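You operate a simulated robot arm through the tools that you are given. There is no shell and no other tool. Be economical: measure what you need, move in short steps, check, and stop when the job is done.

You are at the controls of a simulated two-armed robot. One attempt, no reset.

JOB
Unpin the comb holder that the slate names and run the gauge's slide back to its stop.
Fine: slacken each wing nut first and leave it slack; hold each one still with your other hand as you work.

The check looks at the end state, three seconds after you hand in, the way a careful person would. Anything else that was tipped, shoved, dropped, spilled or broken makes it a failure.

ROBOT AND FRAMES
Two 7-joint arms with two-finger parallel grippers on one trunk, on a base that drives. Base frame: it is fixed to the floor where the robot stands at the start and does not move with it; the origin is under the middle of the robot, x ahead of it, y to its left, z up; the surface under the hand at the start is at about z = 800. Readings come in mm, degrees, newtons and seconds.
The left shoulder is at the start at [70, 163, 1220], the right one opposite. With the tool pointing down near the work surface each hand reaches from about 360 to 880 mm from the robot's upright axis, wherever it stands, measured 20 degrees to its own side. Places, roughly: black-handled tray [-1500, 2750, 750]; clasp lever of the blue mould [900, -100, 900]; clasp lever of the grey mould [800, 200, 900]; clay extruder plunger [900, -500, 800]; pin of the green comb holder [500, -100, 800]; pin of the red comb holder [600, 600, 800]; plaster slab with the red grip [-1250, 2000, 750]; plaster slab with the yellow grip [-1250, 1750, 750]; push rod of the blue mould [900, -200, 800]; push rod of the grey mould [900, 100, 800]; red slide of the gauge [500, 300, 800]; ribbed clay piece [-1250, 2250, 750]; white rod [-1500, 2250, 750]; wing nut of the gauge [500, 300, 800]; wing nut of the green comb holder [500, 0, 900]; wing nut of the red comb holder [600, 700, 900]. Payload 3.43 kg a hand.
The tool frame of a hand sits at the grasp point between the pads (the TCP): z along the fingers, y along the line on which they close. The tips reach 34 mm beyond it. The gripper opens to 128 mm. The fingers are 24 mm wide and 12 mm thick; the gripper's body (48 by 130 mm) begins 96 mm behind the TCP.
Orientation is told as [roll, pitch, yaw] about the base's x, y, z axes, in that order, counted from this pose: with the fingers straight down and closing along the base's y, the tool's x points along the base's -x, its y along +y and its z along -z.

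CONTROLS
- The arms move only by the tool jog_arm. It takes "left_targets", "right_targets" or both (then of equal length, played together; a hand with none holds still); each is a list of rows, each an object of numbers (a shift or turn left out is 0, a gripper value left out holds the last): "tx", "ty", "tz": the shift along the tool's x, y, z in m; "ax", "ay", "az": the turn, a rotation vector about the tool's x, y, z in degrees; "claw": the opening, from 0 (shut) to 1 (fully open). In form: [{"tx": .., "ty": .., "tz": .., "ax": .., "ay": .., "az": .., "claw": ..}, ...]. A call has 1 to 10 rows; each row shifts and turns the commanded pose from where the row before left it, along the tool's axes as they then stand. A row lasts 0.2 s, in which the tool goes at most 50 mm and 8.6 degrees; a call with a longer step from one row to the next is refused whole, and so is a gripper value outside its range. Where a pose cannot be reached the arm comes as near as it can. A force on the tool above 40 N (or 10 N above the force at the start of the call, whichever is more), or a blocked arm, ends the call early, and 0.2 s more pass. Each finger travels about 153 mm/s and halts on what it meets, pressing with about 28 N; the grip force reading is that of the motor and also rises with nothing between the fingers. The clock runs only during rows and for 0.2 s after the last one: add rows that do not move to give the fingers time. It gives the time, the measured TCP pose, the force on the tool (base axes), the opening and the grip force at its end, in the units of the frame above (readings bear some noise), with the torque about the TCP (base axes, N m) and any sound that the robot's microphone picked up.
- Cameras (640 x 400 px; columns grow to the right, rows downward): "scene" is now at [138, 13, 1449.3]; the picture's right is [0.13, -0.99, 0.00], its down [-0.57, -0.07, -0.82] and it looks along [0.81, 0.11, -0.57] (base axes); focal length 281 px, centre (320, 200). "left" rides on the left gripper at [76, 11, -160] in its tool frame; the picture's right is [-0.15, 0.99, 0.00], its down [-0.88, -0.13, -0.46] and it looks along [-0.45, -0.07, 0.89] (tool axes); focal length 234 px, centre (320, 200). "right" rides on the right gripper at [76, -11, -160] in its tool frame; the picture's right is [0.15, 0.99, 0.00], its down [-0.88, 0.13, -0.46] and it looks along [-0.45, 0.07, 0.89] (tool axes); focal length 234 px, centre (320, 200). There is no depth. A picture from a camera that has moved, and an enlarged one, comes with that camera's place and axes in the base frame and with its lens.
- camera(camera): a new picture of that camera. No time passes.
- raise_lower(by): slides the trunk up (or, below 0, down) by that many mm; the arms and the scene camera ride with it, the base frame stays. It gives what a move gives, with no picture.
- steer(legs): drives the robot by 1 to 6 legs, each [ahead, left, turn to the left] in mm, mm and degrees, along the robot's own axes; the way and the turn of a leg run together, so that a leg with both is an arc; at most 1500 mm and 180 degrees a leg. The arms and the cameras ride along, it lands a little off, and it stops where it bumps. It gives what a move gives.
- turn_head(pan, tilt): turns the head with the scene camera to pan (to the left, within 86 degrees either way) and tilt (down, from -29 to 69), counted from straight ahead of the robot. It gives what a move gives.
- enlarge(camera, box): a new picture of the part [left, top, right, bottom] of that camera's present view, enlarged. No time passes.
- hand_in(): hands the job in; it is judged then, once.

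Go step by step. Nothing tells you exact positions but the pictures and the camera data: compare them with the known pose of the tool, close in by small moves and look again before you grip or let go. The budget is 120 turns and 88 pictures, counting those below and the enlarged ones. Unless the task says otherwise, let go and move clear before handing in, and close with one line.

The tools are called after "Call:" by a JSON object that holds its "api" and its "payload". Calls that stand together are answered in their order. jog_arm: Moves the arms, as the interface text tells. Its arguments: {"type":"object","properties":{"left_targets":{"type":"array","items":{"type":"object","properties":{"tx":{"type":"number"},"ty":{"type":"number"},"tz":{"type":"number"},"ax":{"type":"number"},"ay":{"type":"number"},"az":{"type":"number"},"claw":{"type":"number"}}}},"right_targets":{"type":"array","items":{"type":"object","properties":{"tx":{"type":"number"},"ty":{"type":"number"},"tz":{"type":"number"},"ax":{"type":"number"},"ay":{"type":"number"},"az":{"type":"number"},"claw":{"type":"number"}}}}},"required":[]} The other tools are called the same way: raise_lower (by) slides the trunk up or down; steer (legs) drives the base; turn_head (pan, tilt) turns the head that bears the scene camera; camera (camera) takes a picture; enlarge (camera, box) takes an enlarged picture of a part of a camera's view; hand_in () hands the job in.

At the start:

```text
time: 0.0
left_ee_pos: [507.3, 512.7, 1141.5]
left_ee_rot: [-0.1, 0.0, 0.0]
left_contact_force: [0.1, 0.1, -0.4]
left_ft_torque: [-0.01, 0.02, 0.02]
left_gripper_width: 128.2
left_grasp_force: 0.1
right_ee_pos: [600.8, 15.6, 1218.7]
right_ee_rot: [0.1, 0.0, 0.0]
right_contact_force: [0.2, 0.0, -0.6]
right_ft_torque: [0.0, 0.03, 0.01]
right_gripper_width: 128.0
right_grasp_force: 0.0
trunk travel left (down, up): [-700.0, 240.0]
robot x, y, heading: [-0.1, 3.0, -0.1]
head pan, tilt: [7.5, 34.9]
```

scene: 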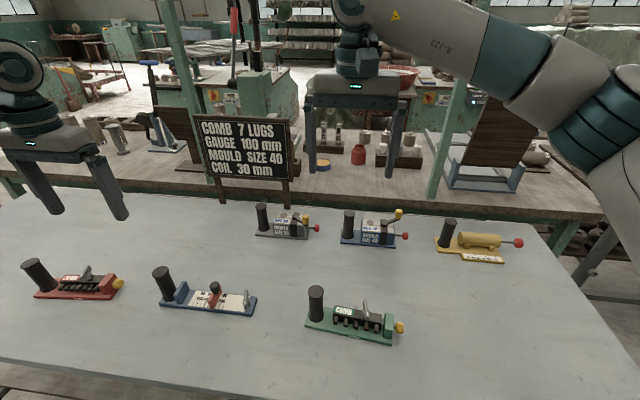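
right: 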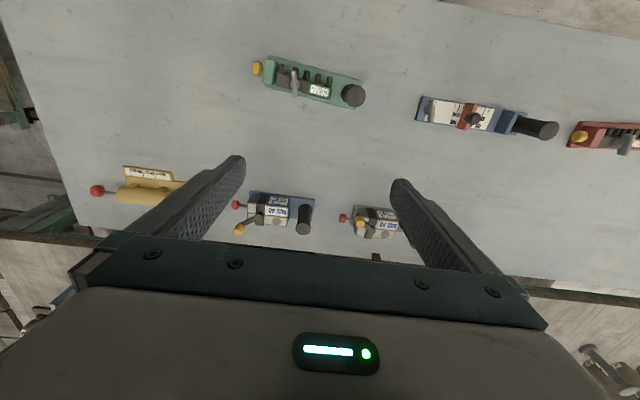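
left: 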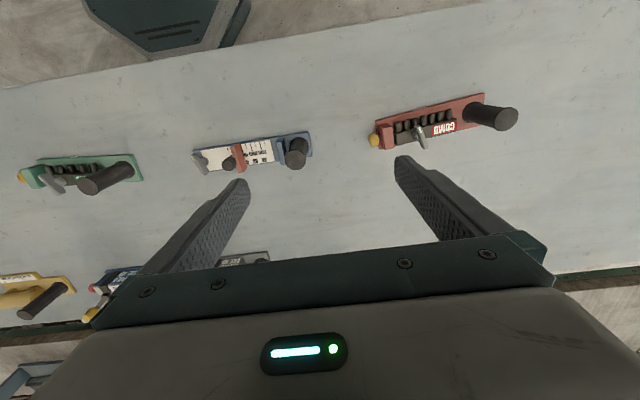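

The slate calls for the comb with 7 lugs; I need to count lugs on the red and green holders and look closely at the gauge.

Call:
{"api": "enlarge", "payload": {"camera": "scene", "box": [290, 270, 420, 351]}}

Call:
{"api": "enlarge", "payload": {"camera": "scene", "box": [10, 240, 140, 321]}}

Call:
{"api": "enlarge", "payload": {"camera": "scene", "box": [140, 250, 270, 331]}}

```text
4.92 times, centred on (355, 310) of scene
camera zoom: at [138.0, 13.0, 1449.3], right [0.13, -0.99, 0.0], down [-0.57, -0.07, -0.82], along [0.81, 0.11, -0.57], focal length 1382 px, centre (148, -344)
```

zoom: 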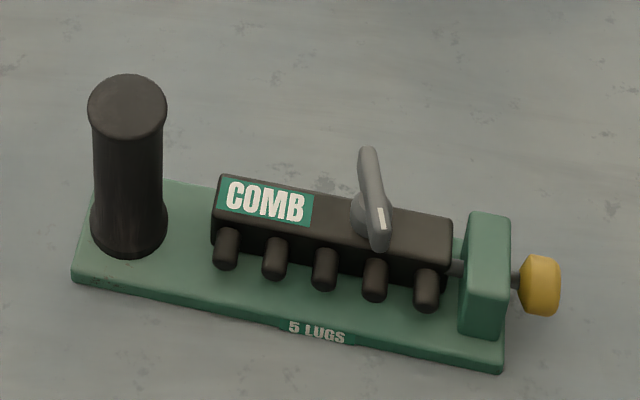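

```text
4.92 times, centred on (75, 280) of scene
camera zoom: at [138.0, 13.0, 1449.3], right [0.13, -0.99, 0.0], down [-0.57, -0.07, -0.82], along [0.81, 0.11, -0.57], focal length 1382 px, centre (1526, -196)
```

zoom: 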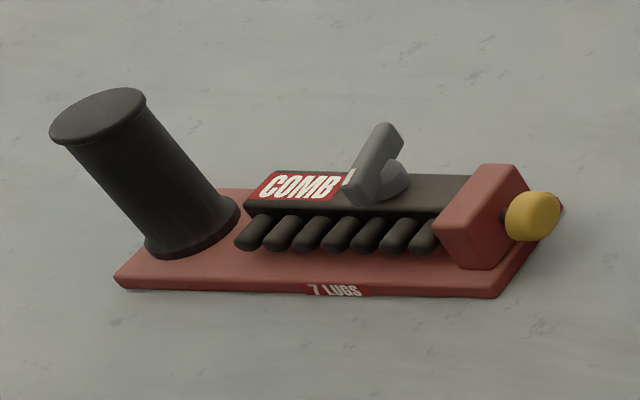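

```text
4.92 times, centred on (205, 290) of scene
camera zoom: at [138.0, 13.0, 1449.3], right [0.13, -0.99, 0.0], down [-0.57, -0.07, -0.82], along [0.81, 0.11, -0.57], focal length 1382 px, centre (886, -246)
```

zoom: 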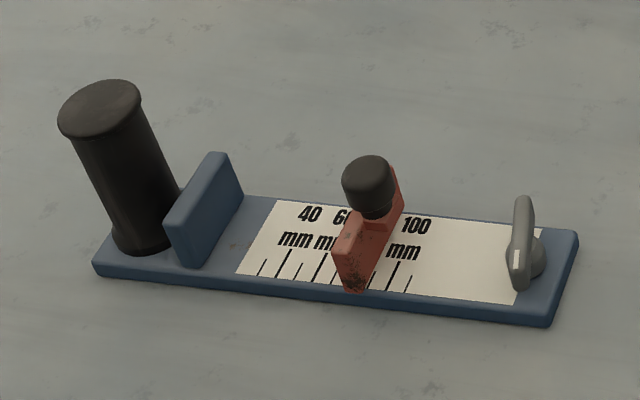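

Red holder is the 7-lug one (y≈620–820); gauge slide must go to the blue stop plate by its post. I'll check the floor on the left before driving there.

Call:
{"api": "turn_head", "payload": {"pan": 70, "tilt": 30}}

Call:
{"api": "camera", "payload": {"camera": "scene"}}

```text
time: 1.3
left_ee_pos: [508.1, 512.3, 1140.3]
left_ee_rot: [0.1, 0.0, 0.0]
left_contact_force: [-0.4, -0.3, 0.9]
left_ft_torque: [0.02, 0.03, 0.02]
left_gripper_width: 128.1
left_grasp_force: 0.1
right_ee_pos: [601.3, 16.4, 1218.1]
right_ee_rot: [0.0, 0.0, 0.0]
right_contact_force: [0.2, -0.5, -0.3]
right_ft_torque: [-0.01, -0.02, 0.0]
right_gripper_width: 128.0
right_grasp_force: 0.1
trunk travel left (down, up): [-700.0, 240.0]
robot x, y, heading: [1.1, 2.8, -0.0]
head pan, tilt: [70.0, 30.0]
```

```text
81 pictures are left
camera scene: at [81.7, 86.4, 1456.9], right [0.94, -0.34, 0.0], down [-0.17, -0.47, -0.87], along [0.3, 0.81, -0.5], focal length 281 px, centre (320, 200)
```

scene: 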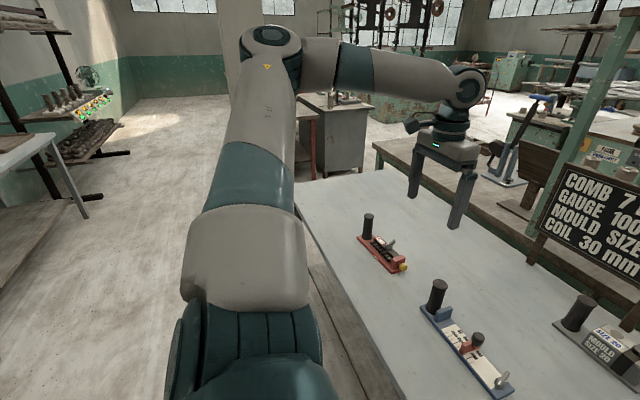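

The floor along the bench to the left is clear. I drive 690 mm left so the red holder is in front, then look down at it.

Call:
{"api": "steer", "payload": {"legs": [[0, 690, 0]]}}

Call:
{"api": "turn_head", "payload": {"pan": 0, "tilt": 50}}

Call:
{"api": "camera", "payload": {"camera": "scene"}}

Call:
{"api": "camera", "payload": {"camera": "right"}}

```text
time: 5.1
left_ee_pos: [504.0, 1207.7, 1141.9]
left_ee_rot: [0.0, 0.0, 0.3]
left_contact_force: [-0.4, -0.1, -0.9]
left_ft_torque: [0.01, 0.01, 0.0]
left_gripper_width: 127.9
left_grasp_force: 0.0
right_ee_pos: [598.8, 712.0, 1219.0]
right_ee_rot: [0.1, 0.0, 0.2]
right_contact_force: [0.0, 0.1, -0.3]
right_ft_torque: [0.0, 0.01, 0.01]
right_gripper_width: 127.9
right_grasp_force: 0.1
trunk travel left (down, up): [-700.0, 240.0]
robot x, y, heading: [-1.2, 690.8, 0.5]
head pan, tilt: [70.0, 30.0]
```

```text
time: 6.5
left_ee_pos: [504.0, 1207.9, 1141.9]
left_ee_rot: [-0.1, 0.1, 0.3]
left_contact_force: [-1.0, 0.1, 0.1]
left_ft_torque: [0.0, -0.01, 0.03]
left_gripper_width: 128.1
left_grasp_force: 0.1
right_ee_pos: [599.2, 712.2, 1218.7]
right_ee_rot: [0.1, 0.1, 0.1]
right_contact_force: [-0.4, -0.4, -0.1]
right_ft_torque: [-0.02, 0.0, -0.01]
right_gripper_width: 127.8
right_grasp_force: 0.0
trunk travel left (down, up): [-700.0, 240.0]
robot x, y, heading: [-1.1, 691.7, -0.2]
head pan, tilt: [0.0, 50.0]
```

```text
80 pictures are left
camera scene: at [126.0, 695.4, 1427.4], right [0.01, -1.0, 0.0], down [-0.77, 0.0, -0.64], along [0.64, 0.0, -0.77], focal length 281 px, centre (320, 200)
```

scene: 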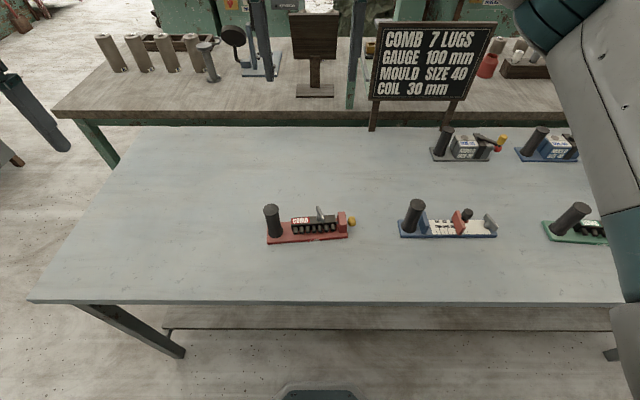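

```text
79 pictures are left
camera right: at [524.4, 701.2, 1378.5], right [-0.15, 0.99, 0.0], down [0.88, 0.13, 0.46], along [0.45, 0.07, -0.89], focal length 234 px, centre (320, 200)
```

right: 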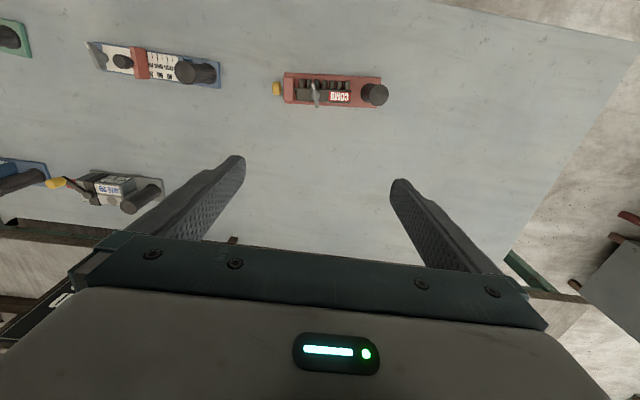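

Now zoom in from both cameras to triangulate the post, nut and pin.

Call:
{"api": "enlarge", "payload": {"camera": "scene", "box": [250, 180, 370, 255]}}

Call:
{"api": "enlarge", "payload": {"camera": "right", "box": [265, 50, 401, 135]}}

```text
5.33 times, centred on (310, 218) of scene
camera zoom: at [126.0, 695.4, 1427.4], right [0.01, -1.0, 0.0], down [-0.77, 0.0, -0.64], along [0.64, 0.0, -0.77], focal length 1497 px, centre (373, 107)
```

zoom: 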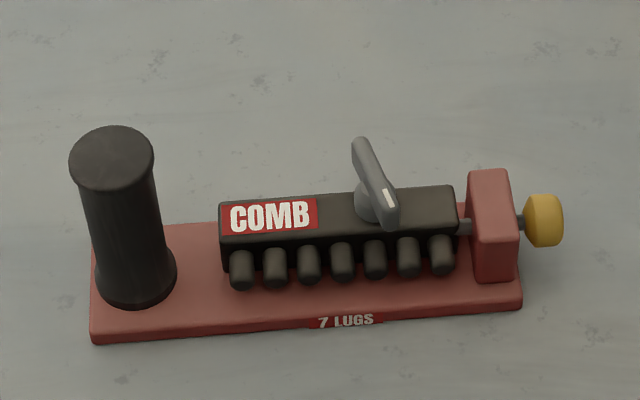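

```text
4.71 times, centred on (333, 92) of right
camera zoom: at [524.4, 701.2, 1378.5], right [-0.15, 0.99, 0.0], down [0.88, 0.13, 0.46], along [0.45, 0.07, -0.89], focal length 1102 px, centre (259, 706)
```

zoom: 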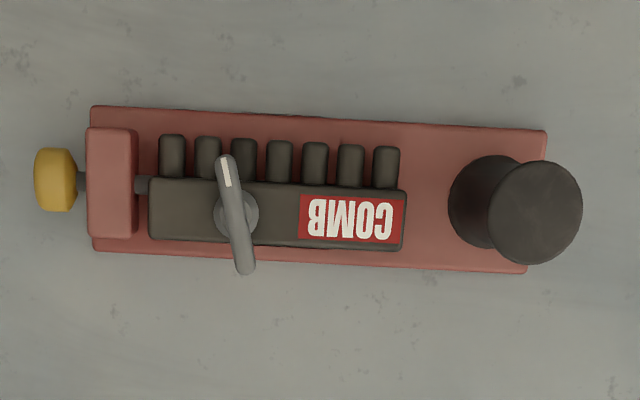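

The post is at about (533, 812, top 904), the nut at (552, 696, ~860) with the wing about 19° off x, and the pin knob at (553, 614, 828). I bring the left hand over toward the post and back the right hand off.

Call:
{"api": "jog_arm", "payload": {"left_targets": [{"tx": -0.003, "ty": -0.03, "tz": 0.009}, {"tx": -0.003, "ty": -0.03, "tz": 0.009}, {"tx": -0.003, "ty": -0.03, "tz": 0.009}, {"tx": -0.003, "ty": -0.03, "tz": 0.009}, {"tx": -0.003, "ty": -0.03, "tz": 0.009}, {"tx": -0.003, "ty": -0.03, "tz": 0.009}, {"tx": -0.003, "ty": -0.03, "tz": 0.009}, {"tx": -0.003, "ty": -0.03, "tz": 0.009}, {"tx": -0.003, "ty": -0.03, "tz": 0.009}, {"tx": -0.003, "ty": -0.03, "tz": 0.009}], "right_targets": [{"ty": -0.013}, {"ty": -0.013}, {"ty": -0.013}, {"ty": -0.013}, {"ty": -0.013}, {"ty": -0.013}, {"ty": -0.013}, {"ty": -0.013}, {"ty": -0.013}, {"ty": -0.013}]}}

Call:
{"api": "jog_arm", "payload": {"left_targets": [{"az": 8.5}, {"az": 8.5}, {"az": 8.5}, {"az": 8.5}, {"az": 8.5}, {"az": 8.5}, {"az": 8.5}, {"az": 8.5}, {"az": 8.5}, {"az": 8.5}]}}

```text
time: 8.8
left_ee_pos: [538.8, 909.4, 1050.0]
left_ee_rot: [0.0, 0.1, 0.3]
left_contact_force: [-0.6, -0.4, -0.2]
left_ft_torque: [0.02, 0.02, 0.02]
left_gripper_width: 128.2
left_grasp_force: 0.0
right_ee_pos: [600.3, 582.6, 1219.2]
right_ee_rot: [0.1, 0.1, 0.3]
right_contact_force: [0.2, -1.0, 0.6]
right_ft_torque: [0.03, 0.03, 0.04]
right_gripper_width: 128.2
right_grasp_force: 0.0
trunk travel left (down, up): [-700.0, 240.0]
robot x, y, heading: [-4.1, 697.5, 0.3]
head pan, tilt: [0.0, 50.0]
```

```text
time: 10.9
left_ee_pos: [536.2, 908.8, 1050.9]
left_ee_rot: [-0.1, 0.0, -84.9]
left_contact_force: [-0.1, -0.2, -0.3]
left_ft_torque: [0.01, 0.01, 0.03]
left_gripper_width: 127.9
left_grasp_force: 0.0
right_ee_pos: [599.3, 581.7, 1217.9]
right_ee_rot: [0.0, 0.0, 0.3]
right_contact_force: [-1.4, 0.6, 0.1]
right_ft_torque: [-0.02, 0.0, 0.02]
right_gripper_width: 128.0
right_grasp_force: 0.0
trunk travel left (down, up): [-700.0, 240.0]
robot x, y, heading: [-1.5, 691.6, 0.3]
head pan, tilt: [0.0, 50.0]
```

Left turned freely. Now tilt it about 30° so its body leans away from the nut.

Call:
{"api": "jog_arm", "payload": {"left_targets": [{"ay": -7.5}, {"ay": -7.5}, {"ay": -7.5}, {"ay": -7.5}]}}

Call:
{"api": "camera", "payload": {"camera": "left"}}

```text
time: 11.9
left_ee_pos: [536.2, 909.7, 1051.5]
left_ee_rot: [0.0, -30.1, -84.9]
left_contact_force: [0.0, 0.6, 0.4]
left_ft_torque: [-0.04, -0.04, 0.05]
left_gripper_width: 127.8
left_grasp_force: 0.1
right_ee_pos: [600.3, 583.3, 1219.0]
right_ee_rot: [-0.1, -0.1, 0.4]
right_contact_force: [1.2, 0.9, -0.1]
right_ft_torque: [-0.04, -0.02, 0.0]
right_gripper_width: 127.8
right_grasp_force: 0.0
trunk travel left (down, up): [-700.0, 240.0]
robot x, y, heading: [-0.1, 693.6, 0.1]
head pan, tilt: [0.0, 50.0]
```

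```text
76 pictures are left
camera left: at [534.2, 1055.7, 1150.9], right [1.0, -0.04, 0.07], down [-0.08, -0.54, 0.84], along [0.01, -0.84, -0.54], focal length 234 px, centre (320, 200)
```

left: 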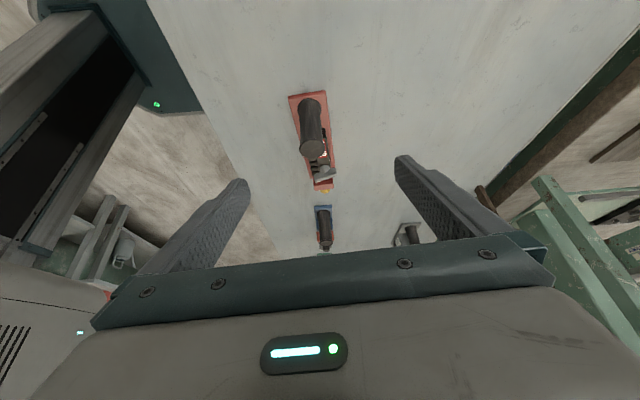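

Approach along the tool axis most of the way, then check.

Call:
{"api": "jog_arm", "payload": {"left_targets": [{"tx": 0.003, "ty": -0.006, "tz": 0.03}, {"tx": 0.003, "ty": -0.006, "tz": 0.03}, {"tz": 0.03}, {"tz": 0.02}]}}

Call:
{"api": "camera", "payload": {"camera": "left"}}

Call:
{"api": "camera", "payload": {"camera": "scene"}}

```text
time: 12.9
left_ee_pos: [529.0, 858.5, 952.5]
left_ee_rot: [0.1, -30.1, -84.7]
left_contact_force: [-0.3, 0.1, 0.9]
left_ft_torque: [0.0, 0.02, -0.01]
left_gripper_width: 128.0
left_grasp_force: 0.1
right_ee_pos: [600.0, 582.0, 1218.9]
right_ee_rot: [0.0, 0.0, 0.2]
right_contact_force: [-0.5, 0.6, 0.2]
right_ft_torque: [0.01, 0.01, 0.01]
right_gripper_width: 127.9
right_grasp_force: 0.0
trunk travel left (down, up): [-700.0, 240.0]
robot x, y, heading: [-1.3, 693.1, 0.2]
head pan, tilt: [0.0, 50.0]
```

```text
75 pictures are left
camera left: at [528.2, 1004.2, 1052.4], right [1.0, -0.04, 0.07], down [-0.08, -0.54, 0.83], along [0.01, -0.84, -0.55], focal length 234 px, centre (320, 200)
```

left: 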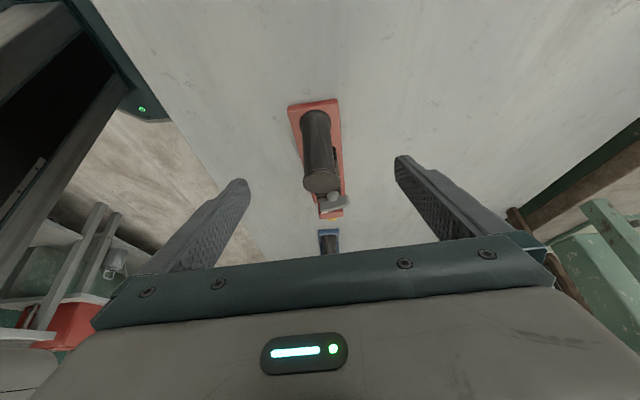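

```text
74 pictures are left
camera scene: at [126.7, 695.1, 1427.3], right [0.0, -1.0, 0.0], down [-0.77, 0.0, -0.64], along [0.64, 0.0, -0.77], focal length 281 px, centre (320, 200)
```

scene: 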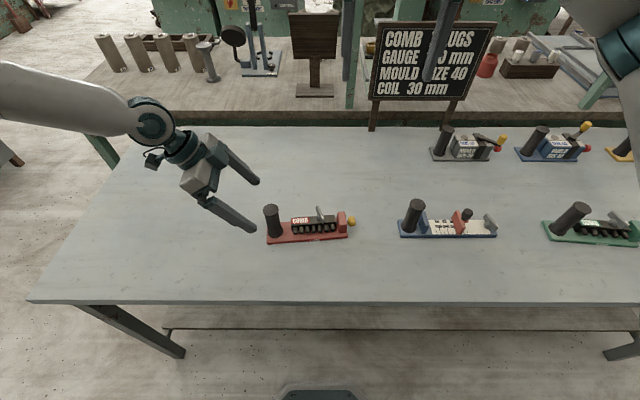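

Lined up with the post. Advance 90 mm and check before closing.

Call:
{"api": "jog_arm", "payload": {"left_targets": [{"tz": 0.022}, {"tz": 0.022}, {"tz": 0.022}, {"tz": 0.022}, {}]}}

Call:
{"api": "camera", "payload": {"camera": "left"}}

Call:
{"api": "enlarge", "payload": {"camera": "scene", "box": [200, 150, 376, 260]}}

```text
time: 14.2
left_ee_pos: [527.8, 826.9, 894.3]
left_ee_rot: [0.0, -30.1, -84.7]
left_contact_force: [0.2, 0.7, 0.1]
left_ft_torque: [-0.01, -0.02, 0.0]
left_gripper_width: 128.1
left_grasp_force: 0.0
left hand out of reach, approached as far as the arm can: row 4
right_ee_pos: [599.4, 582.9, 1219.0]
right_ee_rot: [0.0, 0.0, 0.2]
right_contact_force: [-0.3, 0.3, 0.3]
right_ft_torque: [0.04, 0.0, -0.02]
right_gripper_width: 128.2
right_grasp_force: 0.1
trunk travel left (down, up): [-700.0, 240.0]
robot x, y, heading: [-3.0, 693.5, 0.3]
head pan, tilt: [0.0, 50.0]
```

```text
73 pictures are left
camera left: at [527.3, 971.7, 993.8], right [1.0, -0.04, 0.07], down [-0.08, -0.54, 0.83], along [0.01, -0.84, -0.55], focal length 234 px, centre (320, 200)
```

left: 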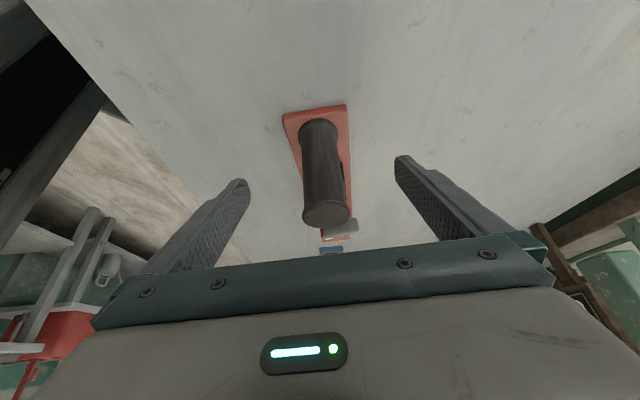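

```text
3.64 times, centred on (288, 205) of scene
camera zoom: at [126.1, 695.0, 1427.4], right [0.0, -1.0, 0.0], down [-0.77, 0.0, -0.64], along [0.64, 0.0, -0.77], focal length 1020 px, centre (436, 182)
```

zoom: 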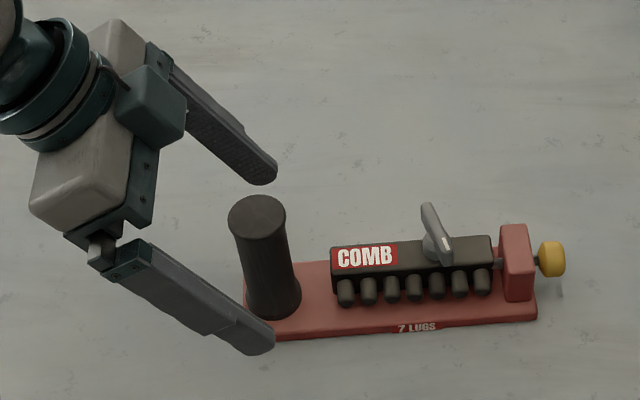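

The arm hit a joint limit 26 mm short. I back off and lower the trunk a bit to give the arm a better posture.

Call:
{"api": "jog_arm", "payload": {"left_targets": [{"tz": -0.04}, {"tz": -0.04}, {"tz": -0.04}, {"tz": -0.04}], "right_targets": [{"tz": -0.01}, {"tz": -0.01}, {"tz": -0.01}, {"tz": -0.01}]}}

Call:
{"api": "raise_lower", "payload": {"by": -100}}

```text
time: 15.2
left_ee_pos: [516.1, 907.1, 1032.8]
left_ee_rot: [0.1, -29.9, -84.8]
left_contact_force: [-0.3, 0.9, 1.1]
left_ft_torque: [0.01, -0.01, 0.03]
left_gripper_width: 127.9
left_grasp_force: 0.0
right_ee_pos: [598.2, 584.1, 1257.8]
right_ee_rot: [0.0, -0.1, 0.3]
right_contact_force: [-0.1, -0.5, -0.3]
right_ft_torque: [-0.01, -0.03, -0.03]
right_gripper_width: 127.7
right_grasp_force: 0.0
trunk travel left (down, up): [-700.0, 240.0]
robot x, y, heading: [-2.3, 693.8, 0.2]
head pan, tilt: [0.0, 50.0]
```

```text
time: 16.5
left_ee_pos: [518.2, 906.1, 932.2]
left_ee_rot: [0.0, -30.0, -84.7]
left_contact_force: [0.3, 0.2, 0.4]
left_ft_torque: [0.01, 0.02, 0.01]
left_gripper_width: 128.0
left_grasp_force: 0.1
right_ee_pos: [599.3, 582.7, 1158.3]
right_ee_rot: [0.0, 0.0, 0.2]
right_contact_force: [-0.1, 0.6, 0.5]
right_ft_torque: [-0.01, 0.02, 0.03]
right_gripper_width: 128.0
right_grasp_force: 0.0
trunk travel left (down, up): [-600.0, 340.0]
robot x, y, heading: [-1.6, 694.8, 0.5]
head pan, tilt: [0.0, 50.0]
```

Call:
{"api": "jog_arm", "payload": {"left_targets": [{"tx": -0.026, "ty": 0.0035}, {"tx": -0.026, "ty": 0.0035}, {"tz": 0.025}, {"tz": 0.025}, {"tz": 0.025}, {"tz": 0.024}, {}]}}

Call:
{"api": "camera", "payload": {"camera": "left"}}

Call:
{"api": "enlarge", "payload": {"camera": "scene", "box": [200, 150, 376, 260]}}

```text
time: 18.1
left_ee_pos: [532.7, 810.5, 872.4]
left_ee_rot: [0.1, -30.0, -84.8]
left_contact_force: [0.1, -0.8, -0.4]
left_ft_torque: [-0.01, 0.01, 0.03]
left_gripper_width: 127.8
left_grasp_force: 0.1
right_ee_pos: [599.1, 582.6, 1157.8]
right_ee_rot: [0.0, 0.0, 0.2]
right_contact_force: [-0.5, 0.0, 0.1]
right_ft_torque: [-0.04, 0.0, -0.02]
right_gripper_width: 128.1
right_grasp_force: 0.0
trunk travel left (down, up): [-600.0, 340.0]
robot x, y, heading: [-0.3, 692.1, 0.0]
head pan, tilt: [0.0, 50.0]
```

```text
71 pictures are left
camera left: at [530.0, 955.6, 972.6], right [1.0, -0.04, 0.07], down [-0.08, -0.54, 0.83], along [0.01, -0.84, -0.55], focal length 234 px, centre (320, 200)
```

left: 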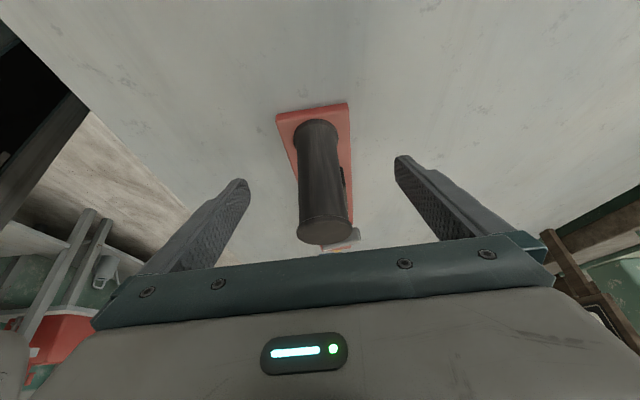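

```text
3.64 times, centred on (288, 205) of scene
camera zoom: at [125.4, 695.5, 1327.4], right [0.0, -1.0, 0.0], down [-0.77, 0.0, -0.64], along [0.64, 0.0, -0.77], focal length 1020 px, centre (436, 182)
```

zoom: 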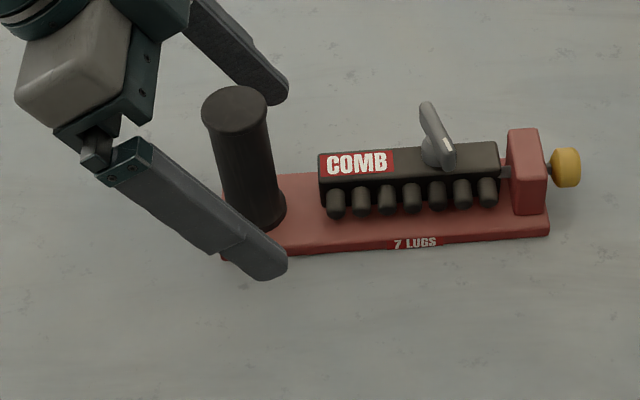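

Post sits between the fingers. Close in on it.

Call:
{"api": "jog_arm", "payload": {"left_targets": [{"claw": 0.6}, {"claw": 0.4}, {"claw": 0.33}, {"claw": 0.25}, {"claw": 0.0}, {"claw": 0.0}, {"claw": 0.0}]}}

Call:
{"api": "camera", "payload": {"camera": "left"}}

```text
time: 19.7
left_ee_pos: [532.0, 810.1, 872.4]
left_ee_rot: [0.0, -30.0, -84.7]
left_contact_force: [0.4, -0.1, -0.1]
left_ft_torque: [0.02, -0.06, 0.15]
left_gripper_width: 32.9
left_grasp_force: 27.8
right_ee_pos: [599.9, 583.0, 1157.7]
right_ee_rot: [-0.1, -0.1, 0.1]
right_contact_force: [-0.2, 0.0, -0.5]
right_ft_torque: [0.01, 0.02, 0.01]
right_gripper_width: 127.8
right_grasp_force: 0.2
trunk travel left (down, up): [-600.0, 340.0]
robot x, y, heading: [-1.3, 695.4, 0.2]
head pan, tilt: [0.0, 50.0]
```

```text
69 pictures are left
camera left: at [530.5, 955.4, 972.7], right [1.0, -0.04, 0.07], down [-0.08, -0.54, 0.83], along [0.01, -0.84, -0.55], focal length 234 px, centre (320, 200)
```

left: 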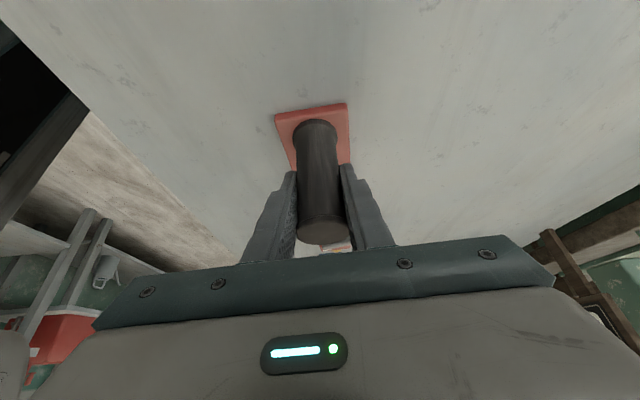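

Post gripped firmly. Now the right hand goes above the nut, yawed to match the wing.

Call:
{"api": "jog_arm", "payload": {"right_targets": [{"tx": 0.0079, "ty": 0.0188, "tz": 0.03}, {"tx": 0.0079, "ty": 0.0188, "tz": 0.03}, {"tx": 0.0079, "ty": 0.0188, "tz": 0.03}, {"tx": 0.0079, "ty": 0.0188, "tz": 0.03}, {"tx": 0.0079, "ty": 0.0188, "tz": 0.03}, {"tx": 0.0079, "ty": 0.0188, "tz": 0.03}, {"az": -6.3, "claw": 0.5}, {"az": -6.3}, {"az": -6.3}, {}]}}

Call:
{"api": "camera", "payload": {"camera": "right"}}

Call:
{"api": "enlarge", "payload": {"camera": "scene", "box": [200, 100, 392, 220]}}

```text
time: 21.9
left_ee_pos: [531.0, 811.4, 872.3]
left_ee_rot: [-0.1, -30.0, -84.6]
left_contact_force: [-0.3, -0.5, 0.4]
left_ft_torque: [0.07, -0.03, 0.03]
left_gripper_width: 33.1
left_grasp_force: 28.0
right_ee_pos: [551.6, 696.8, 978.1]
right_ee_rot: [0.0, 0.0, 19.3]
right_contact_force: [0.1, -0.3, 0.7]
right_ft_torque: [0.01, -0.01, 0.01]
right_gripper_width: 63.9
right_grasp_force: 0.1
trunk travel left (down, up): [-600.0, 340.0]
robot x, y, heading: [0.5, 692.0, 0.5]
head pan, tilt: [0.0, 50.0]
```

```text
68 pictures are left
camera right: at [484.6, 661.1, 1137.4], right [-0.46, 0.89, 0.0], down [0.79, 0.41, 0.46], along [0.4, 0.21, -0.89], focal length 234 px, centre (320, 200)
```

right: 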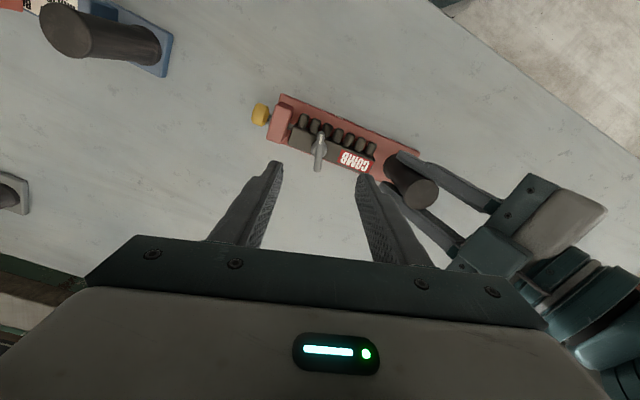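

```text
3.33 times, centred on (296, 160) of scene
camera zoom: at [125.9, 695.2, 1327.4], right [0.0, -1.0, 0.0], down [-0.77, 0.0, -0.64], along [0.64, 0.0, -0.77], focal length 936 px, centre (400, 333)
```

zoom: 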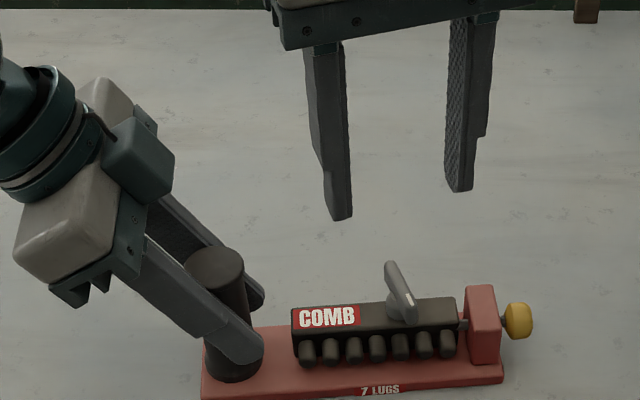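

Wing is aligned and centred between the fingers. Descend to TCP z ≈ 890 and look at the tip height.

Call:
{"api": "jog_arm", "payload": {"right_targets": [{"tz": 0.022}, {"tz": 0.022}, {"tz": 0.022}, {"tz": 0.022, "claw": 0.35}, {}]}}

Call:
{"api": "enlarge", "payload": {"camera": "right", "box": [220, 80, 420, 205]}}

Call:
{"api": "enlarge", "payload": {"camera": "scene", "box": [250, 140, 378, 220]}}

```text
time: 23.1
left_ee_pos: [532.1, 811.4, 872.7]
left_ee_rot: [-0.1, -30.0, -84.7]
left_contact_force: [-1.6, 0.3, 0.9]
left_ft_torque: [0.11, 0.01, 0.04]
left_gripper_width: 33.0
left_grasp_force: 27.9
right_ee_pos: [549.3, 695.8, 890.6]
right_ee_rot: [0.0, 0.1, 19.2]
right_contact_force: [0.0, 0.4, -1.3]
right_ft_torque: [0.01, 0.02, 0.03]
right_gripper_width: 44.9
right_grasp_force: 0.1
trunk travel left (down, up): [-600.0, 340.0]
robot x, y, heading: [-3.3, 693.1, 0.8]
head pan, tilt: [0.0, 50.0]
```

```text
3.20 times, centred on (320, 142) of right
camera zoom: at [482.7, 660.6, 1049.8], right [-0.46, 0.89, 0.0], down [0.79, 0.41, 0.46], along [0.4, 0.21, -0.89], focal length 749 px, centre (320, 384)
```

zoom: 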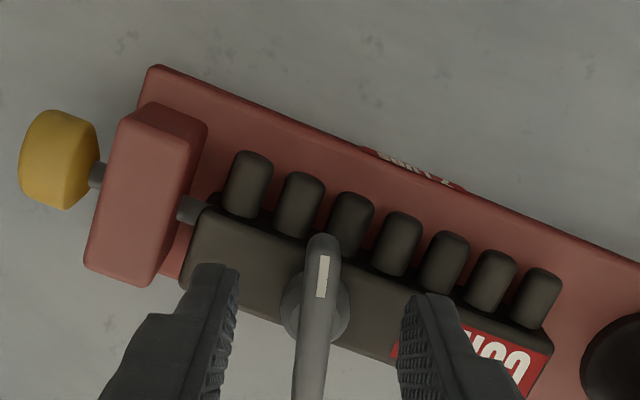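

```text
5.00 times, centred on (314, 180) of scene
camera zoom: at [125.9, 695.3, 1327.4], right [0.0, -1.0, 0.0], down [-0.77, 0.0, -0.64], along [0.64, 0.0, -0.77], focal length 1403 px, centre (350, 300)
```

zoom: 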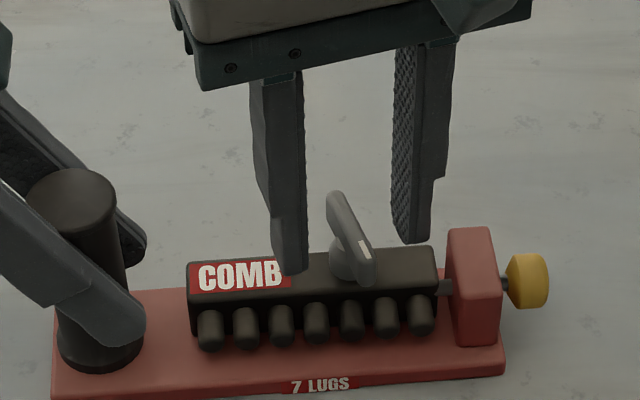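

Good alignment around the nut hub. Down another 5 mm and close on the wing.

Call:
{"api": "jog_arm", "payload": {"right_targets": [{"tx": -0.0015, "tz": 0.005}, {"claw": 0.2}, {"claw": 0.1}, {"claw": 0.0}, {"claw": 0.0}, {"claw": 0.0}]}}

Call:
{"api": "enlarge", "payload": {"camera": "right", "box": [220, 80, 420, 205]}}

Call:
{"api": "enlarge", "payload": {"camera": "scene", "box": [250, 140, 378, 220]}}

```text
time: 24.5
left_ee_pos: [531.6, 810.4, 873.4]
left_ee_rot: [0.0, -30.0, -84.7]
left_contact_force: [1.9, 4.8, 1.8]
left_ft_torque: [-0.18, -0.06, -0.23]
left_gripper_width: 33.1
left_grasp_force: 28.2
right_ee_pos: [552.4, 696.4, 885.7]
right_ee_rot: [-0.1, 0.0, 19.3]
right_contact_force: [-1.5, -6.0, -0.8]
right_ft_torque: [-0.13, -0.09, 0.7]
right_gripper_width: 9.1
right_grasp_force: 27.9
trunk travel left (down, up): [-600.0, 340.0]
robot x, y, heading: [-1.7, 695.7, 0.5]
head pan, tilt: [0.0, 50.0]
```

```text
3.20 times, centred on (320, 142) of right
camera zoom: at [485.4, 660.7, 1044.7], right [-0.46, 0.89, 0.0], down [0.79, 0.41, 0.46], along [0.4, 0.21, -0.89], focal length 749 px, centre (320, 384)
```

zoom: 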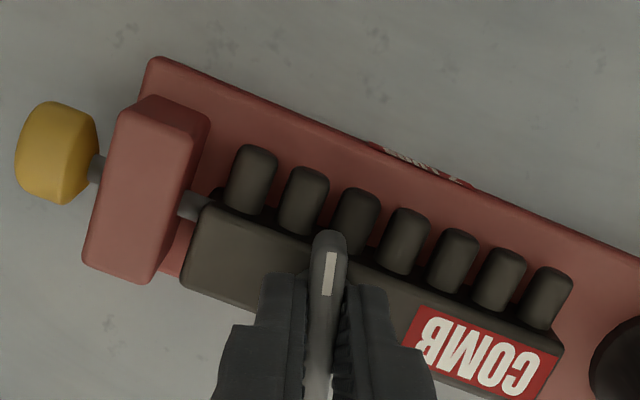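

```text
5.00 times, centred on (314, 180) of scene
camera zoom: at [126.0, 695.2, 1327.4], right [0.0, -1.0, 0.0], down [-0.77, 0.0, -0.64], along [0.64, 0.0, -0.77], focal length 1403 px, centre (350, 300)
```

zoom: 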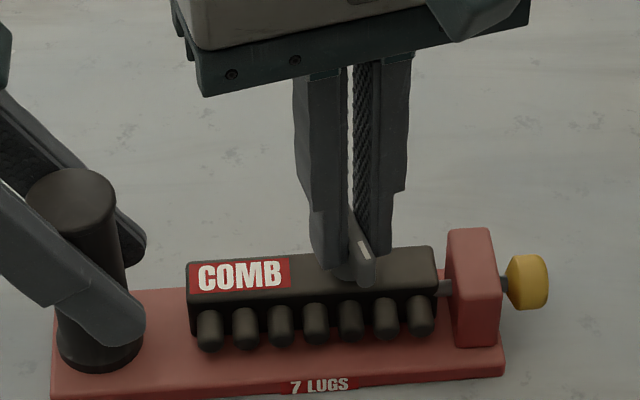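

Wing gripped (9 mm). Turn counter-clockwise (loosening) 30° and watch the torque.

Call:
{"api": "jog_arm", "payload": {"right_targets": [{"az": -5}, {"az": -5}, {"az": -5}, {"az": -5}, {"az": -5}, {"az": -5}]}}

```text
time: 25.9
left_ee_pos: [531.5, 808.9, 872.7]
left_ee_rot: [0.1, -30.0, -84.6]
left_contact_force: [1.4, 4.3, 2.2]
left_ft_torque: [-0.04, -0.12, 0.25]
left_gripper_width: 33.1
left_grasp_force: 27.6
right_ee_pos: [552.9, 695.4, 884.8]
right_ee_rot: [0.0, 0.0, 49.2]
right_contact_force: [0.1, -3.5, 0.8]
right_ft_torque: [-0.38, 0.25, -0.05]
right_gripper_width: 8.6
right_grasp_force: 27.6
trunk travel left (down, up): [-600.0, 340.0]
robot x, y, heading: [-2.9, 693.7, 0.2]
head pan, tilt: [0.0, 50.0]
```

Turning easily. Continue another 60°.

Call:
{"api": "jog_arm", "payload": {"right_targets": [{"az": -6}, {"az": -6}, {"az": -6}, {"az": -6}, {"az": -6}, {"az": -6}, {"az": -6}, {"az": -6}, {"az": -6}, {"az": -6}]}}

Call:
{"api": "enlarge", "payload": {"camera": "scene", "box": [250, 140, 378, 220]}}

```text
time: 28.1
left_ee_pos: [532.1, 810.9, 872.5]
left_ee_rot: [-0.1, -30.1, -84.7]
left_contact_force: [2.5, 2.5, -0.2]
left_ft_torque: [-0.22, -0.08, 0.32]
left_gripper_width: 33.0
left_grasp_force: 27.9
right_ee_pos: [553.9, 696.3, 885.0]
right_ee_rot: [0.0, -0.1, 76.1]
right_contact_force: [-1.9, -3.9, 8.2]
right_ft_torque: [-0.16, 0.07, -0.02]
right_gripper_width: 8.8
right_grasp_force: 28.2
right hand out of reach, approached as far as the arm can: row 5, 6, 7, 8, 9, 10
trunk travel left (down, up): [-600.0, 340.0]
robot x, y, heading: [-1.5, 694.5, 0.3]
head pan, tilt: [0.0, 50.0]
```

```text
5.00 times, centred on (314, 180) of scene
camera zoom: at [125.7, 695.1, 1327.4], right [0.0, -1.0, 0.0], down [-0.77, 0.0, -0.64], along [0.64, 0.0, -0.77], focal length 1403 px, centre (350, 300)
```

zoom: 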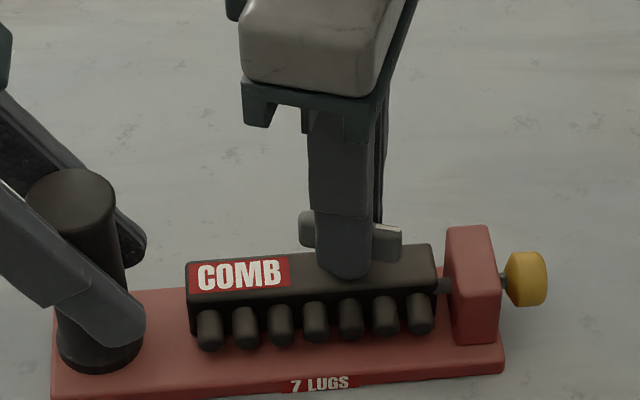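

The wrist limit stopped it at about 57° of turn with no stop felt on the nut. Release, lift, swing the wrist back 180° and regrip to keep loosening.

Call:
{"api": "jog_arm", "payload": {"right_targets": [{"claw": 0.35}, {"claw": 0.35}, {"tz": -0.03}, {"tz": -0.03}, {"az": 8.5}, {"az": 8.5}, {"az": 8.5}, {"az": 8.5}, {"az": 8.5}, {"az": 8.5}]}}

Call:
{"api": "jog_arm", "payload": {"right_targets": [{"az": 8.5}, {"az": 8.5}, {"az": 8.5}, {"az": 8.5}, {"az": 8.5}, {"az": 8.5}, {"az": 8.5}, {"az": 8.5}, {"az": 8.5}, {"az": 8.5}]}}

Call:
{"api": "enlarge", "payload": {"camera": "scene", "box": [250, 140, 378, 220]}}

```text
time: 30.3
left_ee_pos: [531.4, 810.0, 873.5]
left_ee_rot: [0.0, -30.0, -84.7]
left_contact_force: [0.0, -0.3, 0.0]
left_ft_torque: [0.03, -0.08, 0.09]
left_gripper_width: 33.0
left_grasp_force: 28.2
right_ee_pos: [552.7, 697.0, 945.5]
right_ee_rot: [-0.1, 0.0, 24.9]
right_contact_force: [-0.3, -1.6, 0.6]
right_ft_torque: [0.0, 0.0, 0.01]
right_gripper_width: 44.8
right_grasp_force: 0.1
trunk travel left (down, up): [-600.0, 340.0]
robot x, y, heading: [-0.8, 694.0, 0.2]
head pan, tilt: [0.0, 50.0]
```

```text
time: 32.5
left_ee_pos: [530.8, 811.2, 871.8]
left_ee_rot: [-0.1, -29.9, -84.7]
left_contact_force: [1.6, 0.8, 1.6]
left_ft_torque: [0.07, -0.12, 0.18]
left_gripper_width: 33.0
left_grasp_force: 28.2
right_ee_pos: [552.9, 697.3, 946.3]
right_ee_rot: [0.0, 0.0, -60.0]
right_contact_force: [-0.2, 0.4, 0.0]
right_ft_torque: [0.01, 0.01, 0.02]
right_gripper_width: 45.0
right_grasp_force: 0.1
trunk travel left (down, up): [-600.0, 340.0]
robot x, y, heading: [-1.9, 693.9, 0.1]
head pan, tilt: [0.0, 50.0]
```

```text
5.00 times, centred on (314, 180) of scene
camera zoom: at [126.0, 695.3, 1327.4], right [0.0, -1.0, 0.0], down [-0.77, 0.0, -0.64], along [0.64, 0.0, -0.77], focal length 1403 px, centre (350, 300)
```

zoom: 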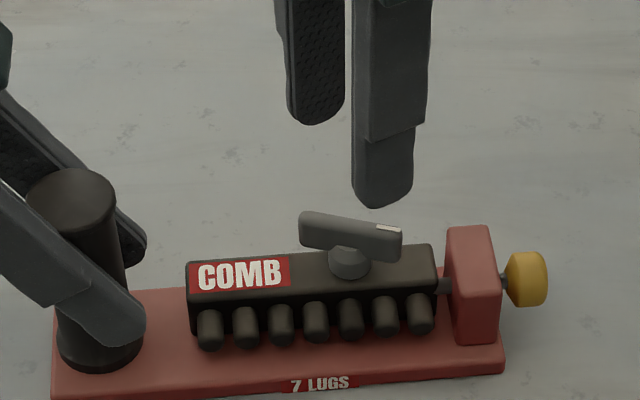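

The wing visibly turned and stays. Continue the wrist to yaw −104 and regrip.

Call:
{"api": "jog_arm", "payload": {"right_targets": [{"az": 7.35}, {"az": 7.35}, {"az": 7.35}, {"az": 7.35}, {"az": 7.35}, {"az": 7.35}, {}]}}

Call:
{"api": "enlarge", "payload": {"camera": "right", "box": [220, 80, 420, 205]}}

```text
time: 34.1
left_ee_pos: [532.6, 810.6, 873.0]
left_ee_rot: [0.0, -30.0, -84.7]
left_contact_force: [1.4, 0.4, 1.3]
left_ft_torque: [-0.01, -0.08, 0.16]
left_gripper_width: 33.0
left_grasp_force: 27.1
right_ee_pos: [553.1, 695.5, 945.3]
right_ee_rot: [0.0, 0.0, -104.0]
right_contact_force: [-0.5, 0.7, 0.2]
right_ft_torque: [0.03, 0.0, 0.02]
right_gripper_width: 44.9
right_grasp_force: 0.0
trunk travel left (down, up): [-600.0, 340.0]
robot x, y, heading: [-0.3, 693.3, 0.4]
head pan, tilt: [0.0, 50.0]
```

```text
3.20 times, centred on (320, 142) of right
camera zoom: at [561.6, 772.7, 1104.1], right [1.0, -0.1, 0.0], down [-0.09, -0.89, 0.46], along [-0.04, -0.45, -0.89], focal length 749 px, centre (320, 384)
```

zoom: 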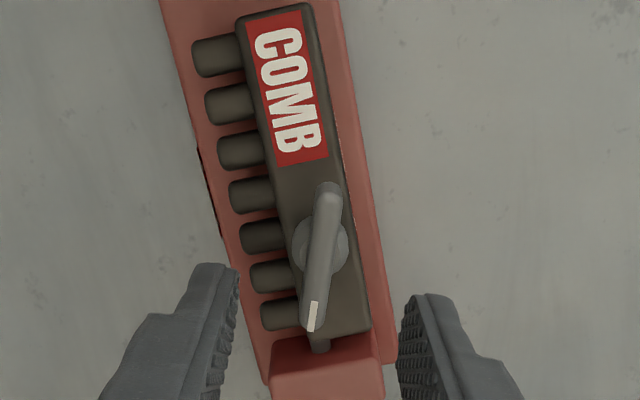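

Aligned with the wing again. Descend, grip, and keep turning.

Call:
{"api": "jog_arm", "payload": {"right_targets": [{"tz": 0.03}, {"tz": 0.03}, {"claw": 0.2}, {"claw": 0.1}, {"claw": 0.0}, {"claw": 0.0}, {"claw": 0.0}]}}

Call:
{"api": "jog_arm", "payload": {"right_targets": [{"az": -6}, {"az": -6}, {"az": -6}, {"az": -6}, {"az": -6}, {"az": -6}, {"az": -6}, {"az": -6}, {"az": -6}, {"az": -6}]}}

Call:
{"api": "enlarge", "payload": {"camera": "scene", "box": [250, 140, 378, 220]}}

```text
time: 35.7
left_ee_pos: [531.7, 811.1, 871.9]
left_ee_rot: [0.0, -30.0, -84.8]
left_contact_force: [2.5, -0.7, -0.3]
left_ft_torque: [0.21, 0.0, 0.43]
left_gripper_width: 33.2
left_grasp_force: 27.7
right_ee_pos: [553.3, 696.8, 885.0]
right_ee_rot: [0.0, 0.0, -103.9]
right_contact_force: [-4.1, 1.6, 0.6]
right_ft_torque: [0.18, 0.05, 0.02]
right_gripper_width: 8.6
right_grasp_force: 28.1
trunk travel left (down, up): [-600.0, 340.0]
robot x, y, heading: [-1.3, 691.9, 0.2]
head pan, tilt: [0.0, 50.0]
```

```text
time: 37.9
left_ee_pos: [531.0, 810.4, 872.1]
left_ee_rot: [0.0, -29.9, -84.7]
left_contact_force: [-1.5, -5.2, 8.6]
left_ft_torque: [-0.43, -0.28, 0.29]
left_gripper_width: 33.0
left_grasp_force: 27.8
right_ee_pos: [552.5, 694.6, 885.3]
right_ee_rot: [0.1, 0.0, -43.8]
right_contact_force: [3.0, 5.6, -5.3]
right_ft_torque: [-0.17, 0.13, -0.72]
right_gripper_width: 10.1
right_grasp_force: 28.1
trunk travel left (down, up): [-600.0, 340.0]
robot x, y, heading: [0.6, 696.4, 0.1]
head pan, tilt: [0.0, 50.0]
```

```text
5.00 times, centred on (314, 180) of scene
camera zoom: at [126.4, 695.2, 1327.4], right [0.0, -1.0, 0.0], down [-0.77, 0.0, -0.64], along [0.64, 0.0, -0.77], focal length 1403 px, centre (350, 300)
```

zoom: 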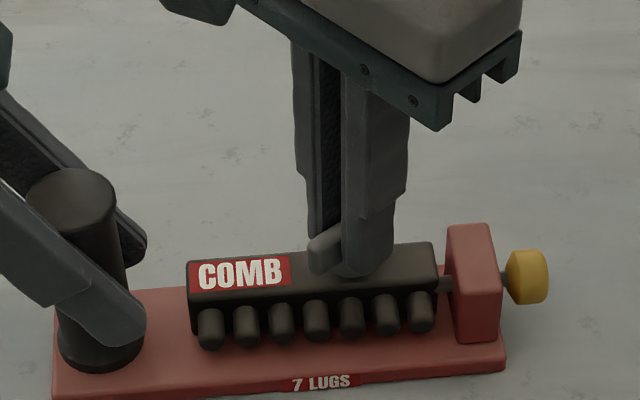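

Torque rose and the jaws spread slightly (10.1 mm): the nut seems to have met its loose-end stop. Release, lift and see where the wing stands.

Call:
{"api": "jog_arm", "payload": {"right_targets": [{"az": 4}, {"claw": 0.35}, {"claw": 0.35}, {"tz": -0.03}, {"tz": -0.03}, {"tz": -0.03}, {}]}}

Call:
{"api": "enlarge", "payload": {"camera": "scene", "box": [250, 140, 378, 220]}}

Call:
{"api": "camera", "payload": {"camera": "right"}}

```text
time: 39.5
left_ee_pos: [532.0, 810.2, 872.0]
left_ee_rot: [0.0, -30.0, -84.7]
left_contact_force: [-0.1, 1.2, 4.6]
left_ft_torque: [0.72, -0.06, 0.02]
left_gripper_width: 32.8
left_grasp_force: 28.2
right_ee_pos: [554.5, 698.4, 973.8]
right_ee_rot: [0.0, -0.1, -47.9]
right_contact_force: [0.0, 0.0, 0.5]
right_ft_torque: [0.01, -0.04, -0.02]
right_gripper_width: 44.6
right_grasp_force: 0.0
trunk travel left (down, up): [-600.0, 340.0]
robot x, y, heading: [-2.0, 692.6, 0.6]
head pan, tilt: [0.0, 50.0]
```

```text
5.00 times, centred on (314, 180) of scene
camera zoom: at [125.7, 695.3, 1327.4], right [0.0, -1.0, 0.0], down [-0.77, 0.0, -0.64], along [0.64, 0.0, -0.77], focal length 1403 px, centre (350, 300)
```

zoom: 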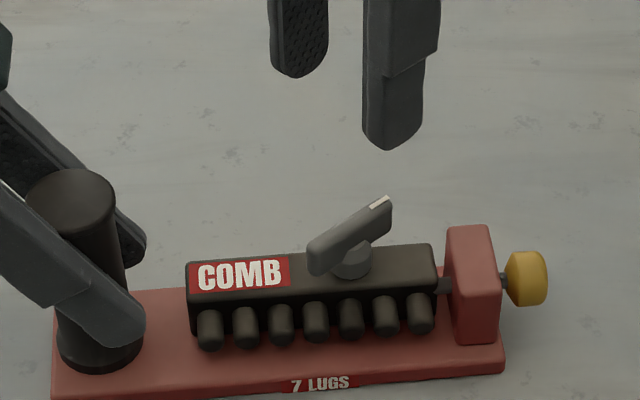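

```text
57 pictures are left
camera right: at [495.6, 747.2, 1133.7], right [0.64, 0.77, 0.0], down [0.69, -0.57, 0.46], along [0.35, -0.29, -0.89], focal length 234 px, centre (320, 200)
```

right: 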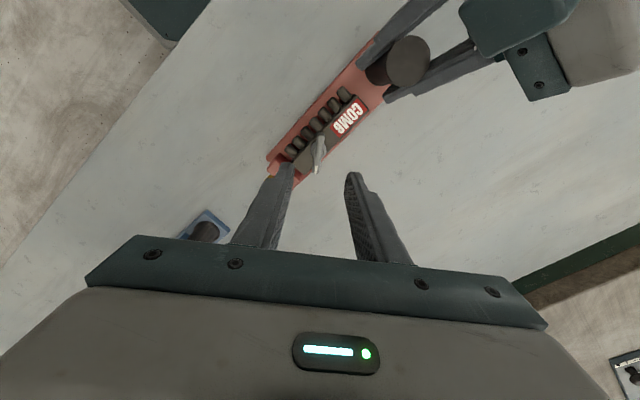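

The nut has turned about 115–120° and is at its loose stop. Next, position the right hand above the yellow pin knob with jaws across the pin axis.

Call:
{"api": "jog_arm", "payload": {"right_targets": [{"az": 7.2}, {"az": 7.2}, {"az": 7.2}, {"az": 7.2}, {"az": 7.2}, {"tx": -0.029, "ty": -0.0035}, {"tx": -0.029, "ty": -0.0035}, {"tx": -0.028, "ty": -0.0035}, {}, {}]}}

Call:
{"api": "camera", "payload": {"camera": "right"}}

Call:
{"api": "enlarge", "payload": {"camera": "scene", "box": [250, 120, 410, 220]}}

```text
time: 41.7
left_ee_pos: [531.4, 811.1, 872.1]
left_ee_rot: [0.0, -29.9, -84.7]
left_contact_force: [-0.1, -0.1, -0.6]
left_ft_torque: [0.47, 0.0, 0.03]
left_gripper_width: 32.9
left_grasp_force: 28.3
right_ee_pos: [554.8, 609.6, 974.2]
right_ee_rot: [0.0, 0.0, -84.0]
right_contact_force: [0.3, -0.5, 0.1]
right_ft_torque: [-0.01, 0.02, 0.02]
right_gripper_width: 44.9
right_grasp_force: 0.0
trunk travel left (down, up): [-600.0, 340.0]
robot x, y, heading: [-2.1, 692.2, 0.5]
head pan, tilt: [0.0, 50.0]
```

```text
56 pictures are left
camera right: at [535.1, 683.7, 1132.9], right [0.97, 0.25, 0.0], down [0.22, -0.86, 0.45], along [0.11, -0.44, -0.89], focal length 234 px, centre (320, 200)
```

right: 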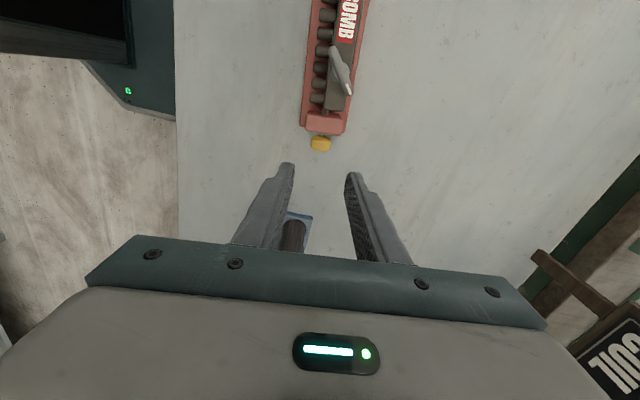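

```text
4.00 times, centred on (330, 170) of scene
camera zoom: at [126.0, 695.0, 1327.4], right [0.0, -1.0, 0.0], down [-0.77, 0.0, -0.64], along [0.64, 0.0, -0.77], focal length 1123 px, centre (280, 320)
```

zoom: 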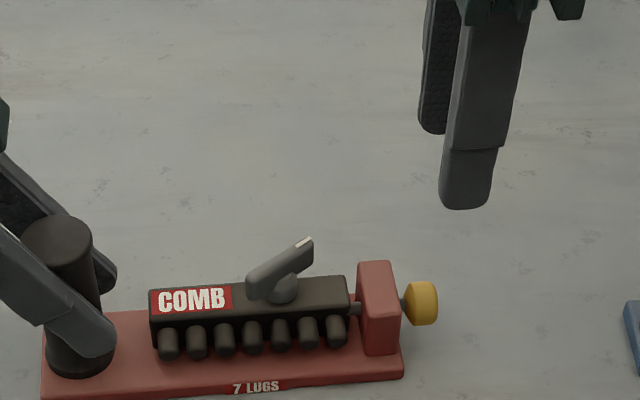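

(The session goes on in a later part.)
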